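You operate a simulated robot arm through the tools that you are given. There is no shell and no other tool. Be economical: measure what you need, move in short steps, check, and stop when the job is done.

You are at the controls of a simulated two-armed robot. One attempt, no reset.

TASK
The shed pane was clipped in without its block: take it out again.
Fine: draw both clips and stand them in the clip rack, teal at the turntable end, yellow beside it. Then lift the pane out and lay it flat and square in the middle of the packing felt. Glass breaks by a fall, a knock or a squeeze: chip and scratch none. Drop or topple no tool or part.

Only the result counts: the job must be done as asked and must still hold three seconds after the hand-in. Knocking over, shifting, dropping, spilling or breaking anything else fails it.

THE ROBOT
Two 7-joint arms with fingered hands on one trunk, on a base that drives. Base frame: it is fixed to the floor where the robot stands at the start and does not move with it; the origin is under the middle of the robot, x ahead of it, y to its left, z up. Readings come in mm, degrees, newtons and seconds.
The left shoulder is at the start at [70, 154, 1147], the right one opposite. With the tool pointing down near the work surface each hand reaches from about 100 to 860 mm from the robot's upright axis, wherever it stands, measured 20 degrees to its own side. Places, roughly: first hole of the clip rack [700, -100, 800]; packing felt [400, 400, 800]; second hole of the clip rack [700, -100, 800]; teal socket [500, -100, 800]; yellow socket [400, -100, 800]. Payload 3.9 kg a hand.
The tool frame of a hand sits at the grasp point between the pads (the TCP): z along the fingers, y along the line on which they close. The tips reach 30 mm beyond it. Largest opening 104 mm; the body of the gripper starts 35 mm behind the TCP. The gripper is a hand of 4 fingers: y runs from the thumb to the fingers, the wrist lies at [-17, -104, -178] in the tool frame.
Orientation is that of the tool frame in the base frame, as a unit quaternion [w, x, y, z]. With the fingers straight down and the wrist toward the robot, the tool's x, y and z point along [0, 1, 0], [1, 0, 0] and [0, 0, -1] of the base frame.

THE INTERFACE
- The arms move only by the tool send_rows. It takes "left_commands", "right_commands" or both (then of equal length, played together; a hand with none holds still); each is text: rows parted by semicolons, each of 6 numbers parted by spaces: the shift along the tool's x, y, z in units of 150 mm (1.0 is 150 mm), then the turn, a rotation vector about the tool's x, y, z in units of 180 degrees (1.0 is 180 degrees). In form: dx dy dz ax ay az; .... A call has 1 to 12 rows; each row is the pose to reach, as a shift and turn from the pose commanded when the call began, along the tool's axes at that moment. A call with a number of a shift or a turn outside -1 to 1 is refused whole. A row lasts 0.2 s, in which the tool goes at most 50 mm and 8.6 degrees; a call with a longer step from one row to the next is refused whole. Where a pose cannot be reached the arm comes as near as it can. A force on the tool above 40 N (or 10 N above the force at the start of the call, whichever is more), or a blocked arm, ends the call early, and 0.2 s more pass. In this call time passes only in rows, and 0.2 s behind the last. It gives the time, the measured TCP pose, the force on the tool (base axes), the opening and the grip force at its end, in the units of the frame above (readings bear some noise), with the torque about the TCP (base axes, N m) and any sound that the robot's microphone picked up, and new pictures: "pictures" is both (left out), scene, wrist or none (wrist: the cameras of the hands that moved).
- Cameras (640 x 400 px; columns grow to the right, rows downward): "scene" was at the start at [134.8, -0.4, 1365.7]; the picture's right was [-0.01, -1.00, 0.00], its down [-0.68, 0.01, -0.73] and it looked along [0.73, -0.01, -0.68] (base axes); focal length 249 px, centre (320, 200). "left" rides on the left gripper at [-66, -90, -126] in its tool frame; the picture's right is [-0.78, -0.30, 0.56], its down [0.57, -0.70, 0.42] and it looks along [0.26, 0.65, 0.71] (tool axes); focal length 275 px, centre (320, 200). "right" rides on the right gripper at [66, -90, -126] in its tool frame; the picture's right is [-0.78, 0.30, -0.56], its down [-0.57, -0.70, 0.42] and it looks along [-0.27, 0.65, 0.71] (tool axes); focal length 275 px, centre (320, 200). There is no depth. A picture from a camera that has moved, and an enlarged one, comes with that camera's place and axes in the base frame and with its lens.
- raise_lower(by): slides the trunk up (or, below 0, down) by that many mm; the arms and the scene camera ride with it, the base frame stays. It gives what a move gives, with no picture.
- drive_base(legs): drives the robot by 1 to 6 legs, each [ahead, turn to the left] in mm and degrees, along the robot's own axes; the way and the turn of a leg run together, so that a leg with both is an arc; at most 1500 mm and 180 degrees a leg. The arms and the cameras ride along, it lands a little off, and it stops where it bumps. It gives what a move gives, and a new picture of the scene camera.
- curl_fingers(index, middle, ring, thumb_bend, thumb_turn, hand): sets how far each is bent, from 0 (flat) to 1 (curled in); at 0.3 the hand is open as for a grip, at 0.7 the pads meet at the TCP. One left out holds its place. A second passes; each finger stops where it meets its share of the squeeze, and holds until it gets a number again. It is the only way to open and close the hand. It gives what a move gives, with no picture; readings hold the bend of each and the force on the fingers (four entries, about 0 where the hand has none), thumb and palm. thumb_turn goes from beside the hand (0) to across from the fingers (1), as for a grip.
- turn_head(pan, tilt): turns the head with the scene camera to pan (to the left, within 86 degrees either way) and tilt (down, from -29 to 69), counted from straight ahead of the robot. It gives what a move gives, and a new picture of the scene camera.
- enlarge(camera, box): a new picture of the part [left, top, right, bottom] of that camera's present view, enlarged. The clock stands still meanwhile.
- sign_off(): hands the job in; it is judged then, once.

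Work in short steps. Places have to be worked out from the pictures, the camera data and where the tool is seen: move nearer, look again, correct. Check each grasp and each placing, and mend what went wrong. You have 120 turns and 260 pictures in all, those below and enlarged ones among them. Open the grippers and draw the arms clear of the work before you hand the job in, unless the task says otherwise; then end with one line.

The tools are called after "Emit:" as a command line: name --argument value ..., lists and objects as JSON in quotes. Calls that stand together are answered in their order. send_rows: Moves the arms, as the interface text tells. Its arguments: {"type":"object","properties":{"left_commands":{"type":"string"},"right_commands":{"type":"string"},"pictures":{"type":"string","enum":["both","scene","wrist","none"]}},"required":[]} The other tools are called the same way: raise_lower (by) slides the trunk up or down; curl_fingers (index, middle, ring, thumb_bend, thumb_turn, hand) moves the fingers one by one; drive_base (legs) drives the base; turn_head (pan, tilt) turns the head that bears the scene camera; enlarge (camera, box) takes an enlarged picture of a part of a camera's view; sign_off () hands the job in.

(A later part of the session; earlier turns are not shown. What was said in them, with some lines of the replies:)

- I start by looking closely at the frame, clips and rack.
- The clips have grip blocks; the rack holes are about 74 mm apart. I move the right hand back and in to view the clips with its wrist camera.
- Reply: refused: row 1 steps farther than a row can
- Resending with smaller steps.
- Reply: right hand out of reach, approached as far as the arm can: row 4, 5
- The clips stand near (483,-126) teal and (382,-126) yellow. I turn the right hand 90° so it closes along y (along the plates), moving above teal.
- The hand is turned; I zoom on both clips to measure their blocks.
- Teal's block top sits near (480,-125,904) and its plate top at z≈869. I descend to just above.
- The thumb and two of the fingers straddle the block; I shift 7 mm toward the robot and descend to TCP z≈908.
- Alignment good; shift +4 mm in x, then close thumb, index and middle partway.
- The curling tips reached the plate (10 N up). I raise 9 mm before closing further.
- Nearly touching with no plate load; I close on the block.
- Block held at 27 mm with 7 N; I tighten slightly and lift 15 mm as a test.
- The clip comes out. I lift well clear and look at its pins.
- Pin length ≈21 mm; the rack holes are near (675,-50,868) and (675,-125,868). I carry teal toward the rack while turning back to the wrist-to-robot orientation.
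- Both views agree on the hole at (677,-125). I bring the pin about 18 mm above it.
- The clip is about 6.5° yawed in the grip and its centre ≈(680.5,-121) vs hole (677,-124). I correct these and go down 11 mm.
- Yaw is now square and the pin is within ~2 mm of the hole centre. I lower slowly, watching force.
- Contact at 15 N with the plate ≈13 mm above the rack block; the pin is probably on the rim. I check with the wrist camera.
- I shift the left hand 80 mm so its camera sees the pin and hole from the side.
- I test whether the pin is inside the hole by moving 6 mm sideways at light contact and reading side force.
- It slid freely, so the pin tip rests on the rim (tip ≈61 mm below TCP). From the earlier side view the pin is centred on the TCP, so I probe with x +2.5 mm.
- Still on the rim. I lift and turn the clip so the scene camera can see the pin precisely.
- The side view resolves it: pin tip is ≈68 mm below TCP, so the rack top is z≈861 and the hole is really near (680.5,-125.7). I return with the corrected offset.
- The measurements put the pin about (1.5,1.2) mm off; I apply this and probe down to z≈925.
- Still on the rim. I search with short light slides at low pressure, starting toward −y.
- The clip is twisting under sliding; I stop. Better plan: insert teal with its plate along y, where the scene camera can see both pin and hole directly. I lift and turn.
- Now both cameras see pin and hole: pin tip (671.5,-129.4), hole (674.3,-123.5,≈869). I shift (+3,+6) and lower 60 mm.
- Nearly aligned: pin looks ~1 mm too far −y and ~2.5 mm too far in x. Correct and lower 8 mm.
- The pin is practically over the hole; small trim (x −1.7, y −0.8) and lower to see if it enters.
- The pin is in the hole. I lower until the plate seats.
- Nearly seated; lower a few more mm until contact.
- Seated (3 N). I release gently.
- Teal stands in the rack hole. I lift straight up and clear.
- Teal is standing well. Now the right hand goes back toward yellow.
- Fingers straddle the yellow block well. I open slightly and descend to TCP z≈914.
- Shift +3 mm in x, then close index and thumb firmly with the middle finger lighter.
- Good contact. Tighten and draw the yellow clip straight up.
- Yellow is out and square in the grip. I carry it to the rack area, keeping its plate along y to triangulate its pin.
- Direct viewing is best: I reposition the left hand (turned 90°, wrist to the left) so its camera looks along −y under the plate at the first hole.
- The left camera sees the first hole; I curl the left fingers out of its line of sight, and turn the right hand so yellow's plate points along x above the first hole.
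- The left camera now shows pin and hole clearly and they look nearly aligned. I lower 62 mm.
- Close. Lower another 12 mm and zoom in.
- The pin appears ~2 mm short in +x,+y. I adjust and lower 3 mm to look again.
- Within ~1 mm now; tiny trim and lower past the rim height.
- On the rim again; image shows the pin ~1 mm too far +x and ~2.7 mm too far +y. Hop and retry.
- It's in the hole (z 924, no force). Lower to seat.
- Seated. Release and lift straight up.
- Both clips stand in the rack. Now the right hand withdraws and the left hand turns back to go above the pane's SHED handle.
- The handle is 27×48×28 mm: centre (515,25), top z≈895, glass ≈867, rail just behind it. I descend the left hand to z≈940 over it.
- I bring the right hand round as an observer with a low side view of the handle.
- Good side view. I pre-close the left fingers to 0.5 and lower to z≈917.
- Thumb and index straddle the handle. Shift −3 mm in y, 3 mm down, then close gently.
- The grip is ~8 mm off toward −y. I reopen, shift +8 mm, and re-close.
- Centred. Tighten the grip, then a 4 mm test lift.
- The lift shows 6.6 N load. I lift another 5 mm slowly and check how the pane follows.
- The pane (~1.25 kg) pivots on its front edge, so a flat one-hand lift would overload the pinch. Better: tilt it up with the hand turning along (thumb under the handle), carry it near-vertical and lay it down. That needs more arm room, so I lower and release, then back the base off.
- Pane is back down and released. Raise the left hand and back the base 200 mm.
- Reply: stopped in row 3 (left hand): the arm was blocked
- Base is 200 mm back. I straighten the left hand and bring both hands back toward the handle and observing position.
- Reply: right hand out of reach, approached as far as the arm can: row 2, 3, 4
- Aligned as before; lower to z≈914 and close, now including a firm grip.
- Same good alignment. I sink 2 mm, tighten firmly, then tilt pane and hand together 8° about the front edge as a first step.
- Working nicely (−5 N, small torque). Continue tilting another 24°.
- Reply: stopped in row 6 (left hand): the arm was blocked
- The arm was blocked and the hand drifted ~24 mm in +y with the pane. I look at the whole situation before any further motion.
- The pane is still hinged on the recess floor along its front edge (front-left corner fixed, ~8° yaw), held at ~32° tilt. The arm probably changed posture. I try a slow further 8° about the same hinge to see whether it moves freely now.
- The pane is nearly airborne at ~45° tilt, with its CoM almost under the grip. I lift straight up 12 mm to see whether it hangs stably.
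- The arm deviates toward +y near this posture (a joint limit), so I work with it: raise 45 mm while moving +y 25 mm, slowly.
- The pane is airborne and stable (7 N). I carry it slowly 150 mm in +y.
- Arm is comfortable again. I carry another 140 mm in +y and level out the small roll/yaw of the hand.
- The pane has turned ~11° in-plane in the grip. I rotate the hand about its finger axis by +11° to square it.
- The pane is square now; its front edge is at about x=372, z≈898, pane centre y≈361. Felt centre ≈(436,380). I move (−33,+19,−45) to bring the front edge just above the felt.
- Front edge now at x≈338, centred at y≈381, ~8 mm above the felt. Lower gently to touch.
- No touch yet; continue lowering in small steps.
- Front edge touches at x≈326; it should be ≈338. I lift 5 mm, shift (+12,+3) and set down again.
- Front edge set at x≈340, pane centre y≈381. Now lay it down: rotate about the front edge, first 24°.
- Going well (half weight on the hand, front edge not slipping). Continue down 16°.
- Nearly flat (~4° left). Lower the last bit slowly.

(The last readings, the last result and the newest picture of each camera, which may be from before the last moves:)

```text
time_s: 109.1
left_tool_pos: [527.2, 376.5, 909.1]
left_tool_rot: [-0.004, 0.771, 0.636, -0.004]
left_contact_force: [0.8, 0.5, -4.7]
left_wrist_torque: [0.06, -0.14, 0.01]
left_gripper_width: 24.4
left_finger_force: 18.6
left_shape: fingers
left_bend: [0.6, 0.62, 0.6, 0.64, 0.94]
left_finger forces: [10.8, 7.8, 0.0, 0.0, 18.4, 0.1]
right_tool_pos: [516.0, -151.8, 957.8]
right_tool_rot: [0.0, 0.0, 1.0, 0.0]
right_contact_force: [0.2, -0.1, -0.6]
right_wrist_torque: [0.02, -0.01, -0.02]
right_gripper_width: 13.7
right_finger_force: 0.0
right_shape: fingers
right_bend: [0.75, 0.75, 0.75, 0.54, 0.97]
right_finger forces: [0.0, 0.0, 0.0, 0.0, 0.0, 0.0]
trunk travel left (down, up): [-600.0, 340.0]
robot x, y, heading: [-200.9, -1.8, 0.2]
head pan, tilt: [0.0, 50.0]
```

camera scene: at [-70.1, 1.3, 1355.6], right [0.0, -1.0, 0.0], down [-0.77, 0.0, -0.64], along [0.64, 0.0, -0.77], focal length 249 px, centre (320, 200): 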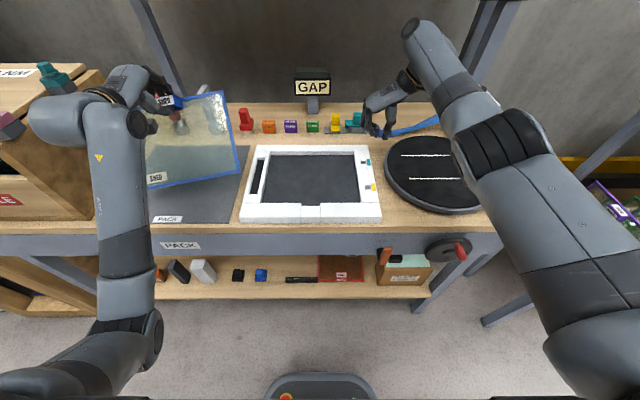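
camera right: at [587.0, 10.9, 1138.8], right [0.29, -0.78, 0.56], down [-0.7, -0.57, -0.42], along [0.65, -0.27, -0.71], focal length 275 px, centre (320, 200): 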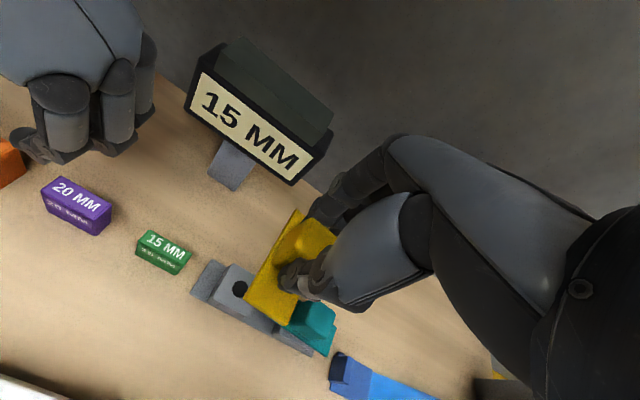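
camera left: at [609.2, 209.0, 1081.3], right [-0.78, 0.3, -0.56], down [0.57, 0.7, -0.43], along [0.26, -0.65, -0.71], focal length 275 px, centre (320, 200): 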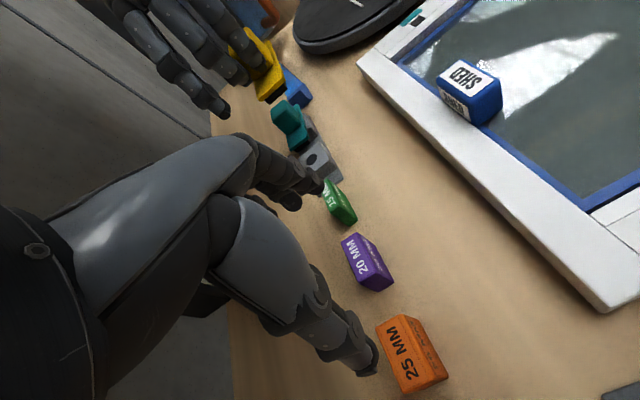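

Emit:
enlarge --camera "scene" --box '[110, 120, 260, 240]'

Emit:
send_rows --left_commands "0.001 0.003 0.02 0.003 -0.0006 0;0.001 0.005 0.04 0.006 -0.0012 0" --pictures "none"

```text
3.33 times, centred on (185, 180) of scene
camera zoom: at [-70.0, 1.0, 1355.6], right [0.0, -1.0, 0.0], down [-0.77, 0.0, -0.64], along [0.64, 0.0, -0.77], focal length 829 px, centre (770, 267)
```

zoom: 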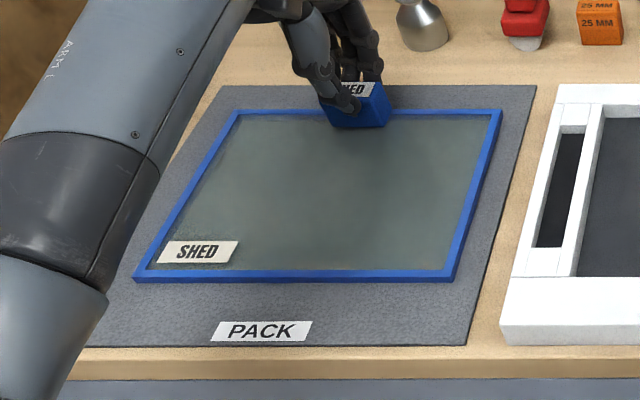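

```text
time_s: 109.7
left_tool_pos: [526.9, 375.1, 905.4]
left_tool_rot: [-0.008, 0.771, 0.637, -0.01]
left_contact_force: [0.5, -0.4, 2.4]
left_wrist_torque: [-0.01, -0.16, -0.01]
left_gripper_width: 24.1
left_finger_force: 19.4
left_shape: fingers
left_bend: [0.6, 0.62, 0.6, 0.64, 0.94]
left_finger forces: [11.0, 8.6, 0.1, 0.0, 19.2, 0.0]
right_tool_pos: [516.1, -151.5, 958.6]
right_tool_rot: [-0.001, 0.0, 1.0, 0.0]
right_contact_force: [0.4, 0.4, -0.4]
right_wrist_torque: [0.03, 0.0, -0.01]
right_gripper_width: 13.4
right_finger_force: 0.1
right_shape: fingers
right_bend: [0.75, 0.75, 0.75, 0.54, 0.97]
right_finger forces: [0.0, 0.1, 0.1, 0.0, 0.0, 0.1]
trunk travel left (down, up): [-600.0, 340.0]
robot x, y, heading: [-201.4, 2.1, 0.2]
head pan, tilt: [0.0, 50.0]
```

Force turned to +2 N: the pane is lying flat. I check placement before releasing.

Emit:
enlarge --camera "scene" --box '[110, 120, 260, 240]'

```text
3.33 times, centred on (185, 180) of scene
camera zoom: at [-71.3, 0.4, 1355.9], right [0.0, -1.0, 0.0], down [-0.77, 0.0, -0.64], along [0.64, 0.0, -0.77], focal length 829 px, centre (770, 267)
```

zoom: 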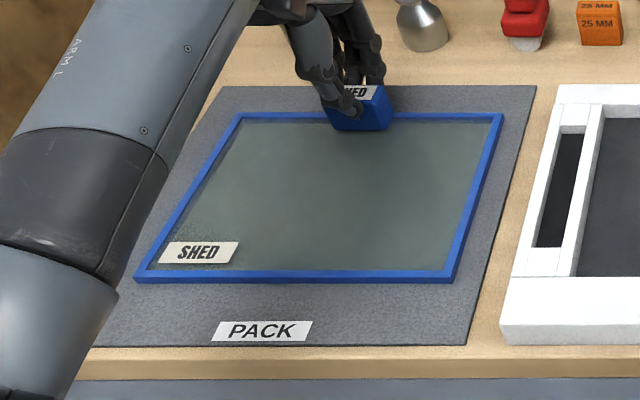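

Pane is square, centre ≈(436,378) versus felt ≈(435,382): good. I release gently.

Emit:
curl_fingers --hand "left" --index 0.57 --middle 0.57 --ring 0.5 --thumb_bend 0.57

Emit:
curl_fingers --hand "left" --index 0.48 --middle 0.48 --ring 0.45 --thumb_bend 0.48

Emit:
enlarge --camera "scene" --box '[110, 120, 260, 240]'

```text
time_s: 110.7
left_tool_pos: [525.1, 375.2, 904.0]
left_tool_rot: [-0.01, 0.771, 0.637, -0.012]
left_contact_force: [-0.1, -0.5, 0.0]
left_wrist_torque: [0.01, -0.01, 0.0]
left_gripper_width: 38.1
left_finger_force: 0.0
left_shape: fingers
left_bend: [0.56, 0.56, 0.5, 0.56, 0.97]
left_finger forces: [0.0, 0.0, 0.0, 0.1, 0.1, 0.0]
right_tool_pos: [514.5, -150.7, 958.3]
right_tool_rot: [0.0, 0.0, 1.0, 0.0]
right_contact_force: [1.2, 0.5, -0.8]
right_wrist_torque: [0.0, 0.02, 0.01]
right_gripper_width: 13.5
right_finger_force: 0.0
right_shape: fingers
right_bend: [0.75, 0.75, 0.75, 0.54, 0.97]
right_finger forces: [0.0, 0.0, 0.1, 0.0, 0.0, 0.1]
trunk travel left (down, up): [-600.0, 340.0]
robot x, y, heading: [-198.7, 0.4, 0.0]
head pan, tilt: [0.0, 50.0]
```

```text
time_s: 111.7
left_tool_pos: [526.4, 374.7, 903.2]
left_tool_rot: [-0.009, 0.771, 0.637, -0.011]
left_contact_force: [-0.2, 0.0, -0.5]
left_wrist_torque: [0.02, 0.01, 0.03]
left_gripper_width: 58.3
left_finger_force: 0.1
left_shape: fingers
left_bend: [0.48, 0.48, 0.45, 0.48, 0.97]
left_finger forces: [0.0, 0.0, 0.0, 0.0, 0.0, 0.0]
right_tool_pos: [516.9, -151.3, 958.5]
right_tool_rot: [0.0, 0.0, 1.0, 0.0]
right_contact_force: [0.7, -0.5, -0.1]
right_wrist_torque: [0.01, -0.01, 0.03]
right_gripper_width: 13.7
right_finger_force: 0.0
right_shape: fingers
right_bend: [0.75, 0.75, 0.75, 0.54, 0.97]
right_finger forces: [0.0, 0.0, 0.0, 0.1, 0.0, 0.0]
trunk travel left (down, up): [-600.0, 340.0]
robot x, y, heading: [-200.4, 0.3, 0.1]
head pan, tilt: [0.0, 50.0]
```

```text
3.33 times, centred on (185, 180) of scene
camera zoom: at [-71.1, 0.6, 1355.7], right [0.0, -1.0, 0.0], down [-0.77, 0.0, -0.64], along [0.64, 0.0, -0.77], focal length 829 px, centre (770, 267)
```

zoom: 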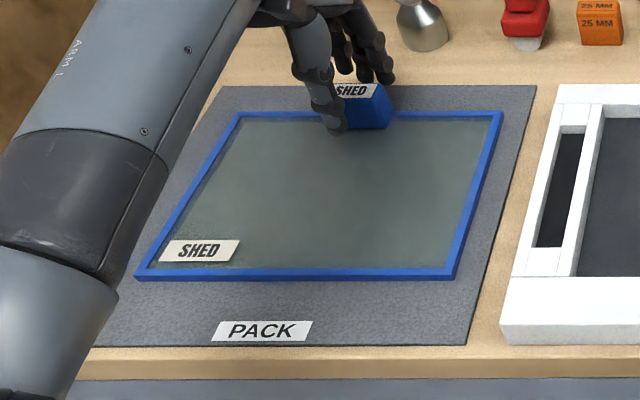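

Released; the pane lies still. I lift the left hand straight up, clear of the handle.

Emit:
send_rows --left_commands "0 0 -0.06 0 0 0;0 0 -0.16 0 0 0;0 0 -0.3 0 0 0;0 0 -0.5 0 0 0;0 0 -0.7 0 0 0" --right_commands "0 0 -0.1 0 0 0;0 0 -0.2 0 0 0;0 0 -0.3 0 0 0;0 0 -0.4 0 0 0;0 0 -0.5 0 0 0" --pictures "scene"

```text
time_s: 112.9
left_tool_pos: [529.6, 374.5, 1009.3]
left_tool_rot: [-0.009, 0.771, 0.637, -0.011]
left_contact_force: [0.1, 0.8, 0.2]
left_wrist_torque: [0.0, 0.02, 0.02]
left_gripper_width: 58.3
left_finger_force: 0.0
left_shape: fingers
left_bend: [0.48, 0.48, 0.45, 0.48, 0.97]
left_finger forces: [0.1, 0.0, 0.1, 0.0, 0.1, 0.0]
right_tool_pos: [514.1, -151.4, 1033.8]
right_tool_rot: [0.001, 0.001, 1.0, 0.0]
right_contact_force: [-0.4, 0.8, 0.1]
right_wrist_torque: [-0.01, -0.05, 0.04]
right_gripper_width: 13.9
right_finger_force: 0.0
right_shape: fingers
right_bend: [0.75, 0.75, 0.75, 0.54, 0.97]
right_finger forces: [0.0, 0.1, 0.0, 0.0, 0.0, 0.0]
trunk travel left (down, up): [-600.0, 340.0]
robot x, y, heading: [-201.8, -0.4, 0.1]
head pan, tilt: [0.0, 50.0]
camera scene: at [-72.1, 0.4, 1355.7], right [0.0, -1.0, 0.0], down [-0.77, 0.0, -0.64], along [0.64, 0.0, -0.77], focal length 249 px, centre (320, 200)
```

scene: 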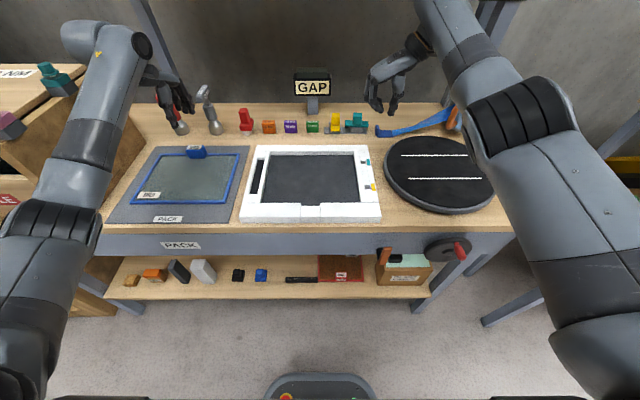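

Emit:
enlarge --camera "scene" --box '[100, 130, 260, 240]'

Emit:
enlarge --camera "scene" --box '[290, 90, 400, 160]'

```text
3.64 times, centred on (180, 185) of scene
camera zoom: at [-72.1, 0.4, 1355.7], right [0.0, -1.0, 0.0], down [-0.77, 0.0, -0.64], along [0.64, 0.0, -0.77], focal length 904 px, centre (829, 254)
```

zoom: 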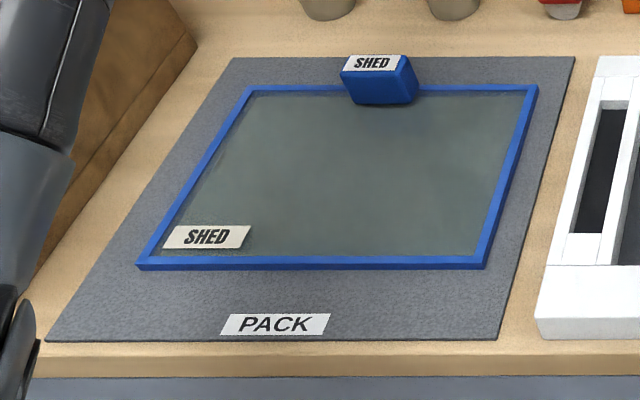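

```text
5.71 times, centred on (345, 125) of scene
camera zoom: at [-72.1, 0.4, 1355.7], right [0.0, -1.0, 0.0], down [-0.77, 0.0, -0.64], along [0.64, 0.0, -0.77], focal length 1420 px, centre (177, 629)
```

zoom: 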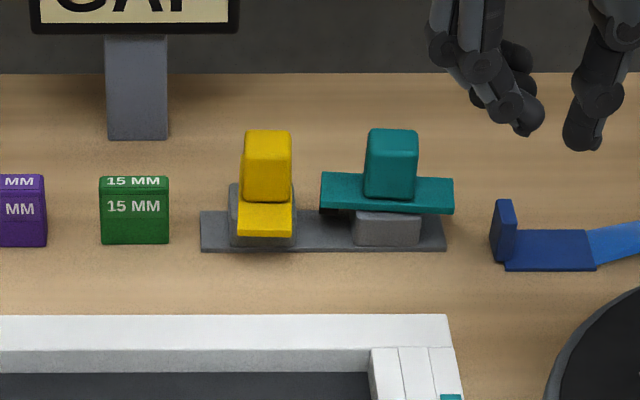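

The pane lies flat and square on the felt, within ~7 mm of centre; both clips stand as asked. I open both hands and draw the arms clear.

Emit:
curl_fingers --hand "left" --index 0.3 --middle 0.3 --ring 0.3 --thumb_bend 0.3

Emit:
curl_fingers --hand "right" --index 0.3 --middle 0.3 --ring 0.3 --thumb_bend 0.3

Emit:
send_rows --left_commands "0 0 -0.15 0 0 0;0 -0.1 -0.3 0 0 0;0 -0.3 -0.4 0 0 0;0 -0.5 -0.4 0 0 0;0 -0.7 -0.4 0 0 0" --right_commands "0 0 -0.1 0 0 0;0.1 -0.1 -0.2 0 0 0;0.2 -0.2 -0.3 0 0 0;0.3 -0.3 -0.4 0 0 0;0.4 -0.4 -0.4 0 0 0" --pictures "scene"

```text
time_s: 113.9
left_tool_pos: [529.5, 373.2, 1007.9]
left_tool_rot: [-0.009, 0.771, 0.637, -0.011]
left_contact_force: [0.7, 0.5, 0.0]
left_wrist_torque: [-0.04, -0.02, 0.02]
left_gripper_width: 104.2
left_finger_force: 0.0
left_shape: fingers
left_bend: [0.3, 0.3, 0.3, 0.3, 0.97]
left_finger forces: [0.0, 0.0, 0.0, 0.0, 0.0, 0.1]
right_tool_pos: [515.7, -151.0, 1032.5]
right_tool_rot: [0.0, 0.0, 1.0, 0.0]
right_contact_force: [0.7, -0.4, -0.5]
right_wrist_torque: [0.01, -0.01, 0.02]
right_gripper_width: 13.4
right_finger_force: 0.1
right_shape: fingers
right_bend: [0.75, 0.75, 0.75, 0.54, 0.97]
right_finger forces: [0.0, 0.0, 0.0, 0.1, 0.1, 0.1]
trunk travel left (down, up): [-600.0, 340.0]
robot x, y, heading: [-200.4, -0.5, 0.2]
head pan, tilt: [0.0, 50.0]
```

```text
time_s: 114.9
left_tool_pos: [529.5, 374.4, 1008.9]
left_tool_rot: [-0.01, 0.771, 0.637, -0.011]
left_contact_force: [-0.7, 0.7, 0.6]
left_wrist_torque: [0.0, 0.01, 0.01]
left_gripper_width: 104.0
left_finger_force: 0.0
left_shape: fingers
left_bend: [0.3, 0.3, 0.3, 0.3, 0.97]
left_finger forces: [0.1, 0.1, 0.1, 0.0, 0.1, 0.1]
right_tool_pos: [515.1, -150.8, 1033.8]
right_tool_rot: [0.0, -0.001, 1.0, -0.001]
right_contact_force: [-0.3, 0.3, -0.3]
right_wrist_torque: [0.03, -0.02, 0.0]
right_gripper_width: 104.2
right_finger_force: 0.0
right_shape: fingers
right_bend: [0.3, 0.3, 0.3, 0.3, 0.97]
right_finger forces: [0.0, 0.0, 0.1, 0.1, 0.0, 0.0]
trunk travel left (down, up): [-600.0, 340.0]
robot x, y, heading: [-199.3, -0.3, 0.2]
head pan, tilt: [0.0, 50.0]
```

```text
time_s: 116.1
left_tool_pos: [427.7, 394.8, 1070.2]
left_tool_rot: [-0.009, 0.771, 0.637, -0.011]
left_contact_force: [-0.1, -0.5, -0.1]
left_wrist_torque: [0.02, 0.0, 0.05]
left_gripper_width: 104.5
left_finger_force: 0.1
left_shape: fingers
left_bend: [0.3, 0.3, 0.3, 0.3, 0.97]
left_finger forces: [0.0, 0.0, 0.0, 0.0, 0.1, 0.1]
right_tool_pos: [492.3, -206.2, 1094.1]
right_tool_rot: [0.0, -0.001, 1.0, 0.0]
right_contact_force: [0.2, -0.5, 0.3]
right_wrist_torque: [-0.02, 0.0, 0.01]
right_gripper_width: 104.8
right_finger_force: 0.1
right_shape: fingers
right_bend: [0.3, 0.3, 0.3, 0.3, 0.97]
right_finger forces: [0.0, 0.0, 0.1, 0.0, 0.0, 0.1]
right hand out of reach, approached as far as the arm can: row 2, 3, 4, 5
trunk travel left (down, up): [-600.0, 340.0]
robot x, y, heading: [-202.4, 4.8, 0.1]
head pan, tilt: [0.0, 50.0]
camera scene: at [-71.4, 0.7, 1355.8], right [0.0, -1.0, 0.0], down [-0.77, 0.0, -0.64], along [0.64, 0.0, -0.77], focal length 249 px, centre (320, 200)
```

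scene: 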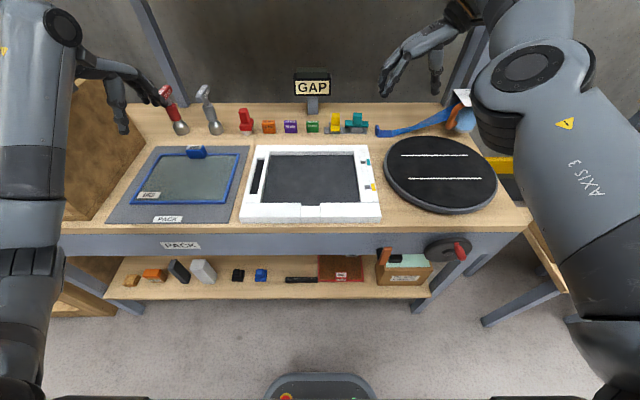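

Everything stands as asked and the arms are clear; I hand the job in.

Emit:
sign_off

```text
The job is handed in.
```

I drew both clips and stood them in the rack, teal at the turntable end with yellow beside it. The shed pane lies flat on the packing felt, about 7 mm off centre and square to within about 1.5°. It slid and turned in its frame while I was lifting it, but I saw no chip or scratch.
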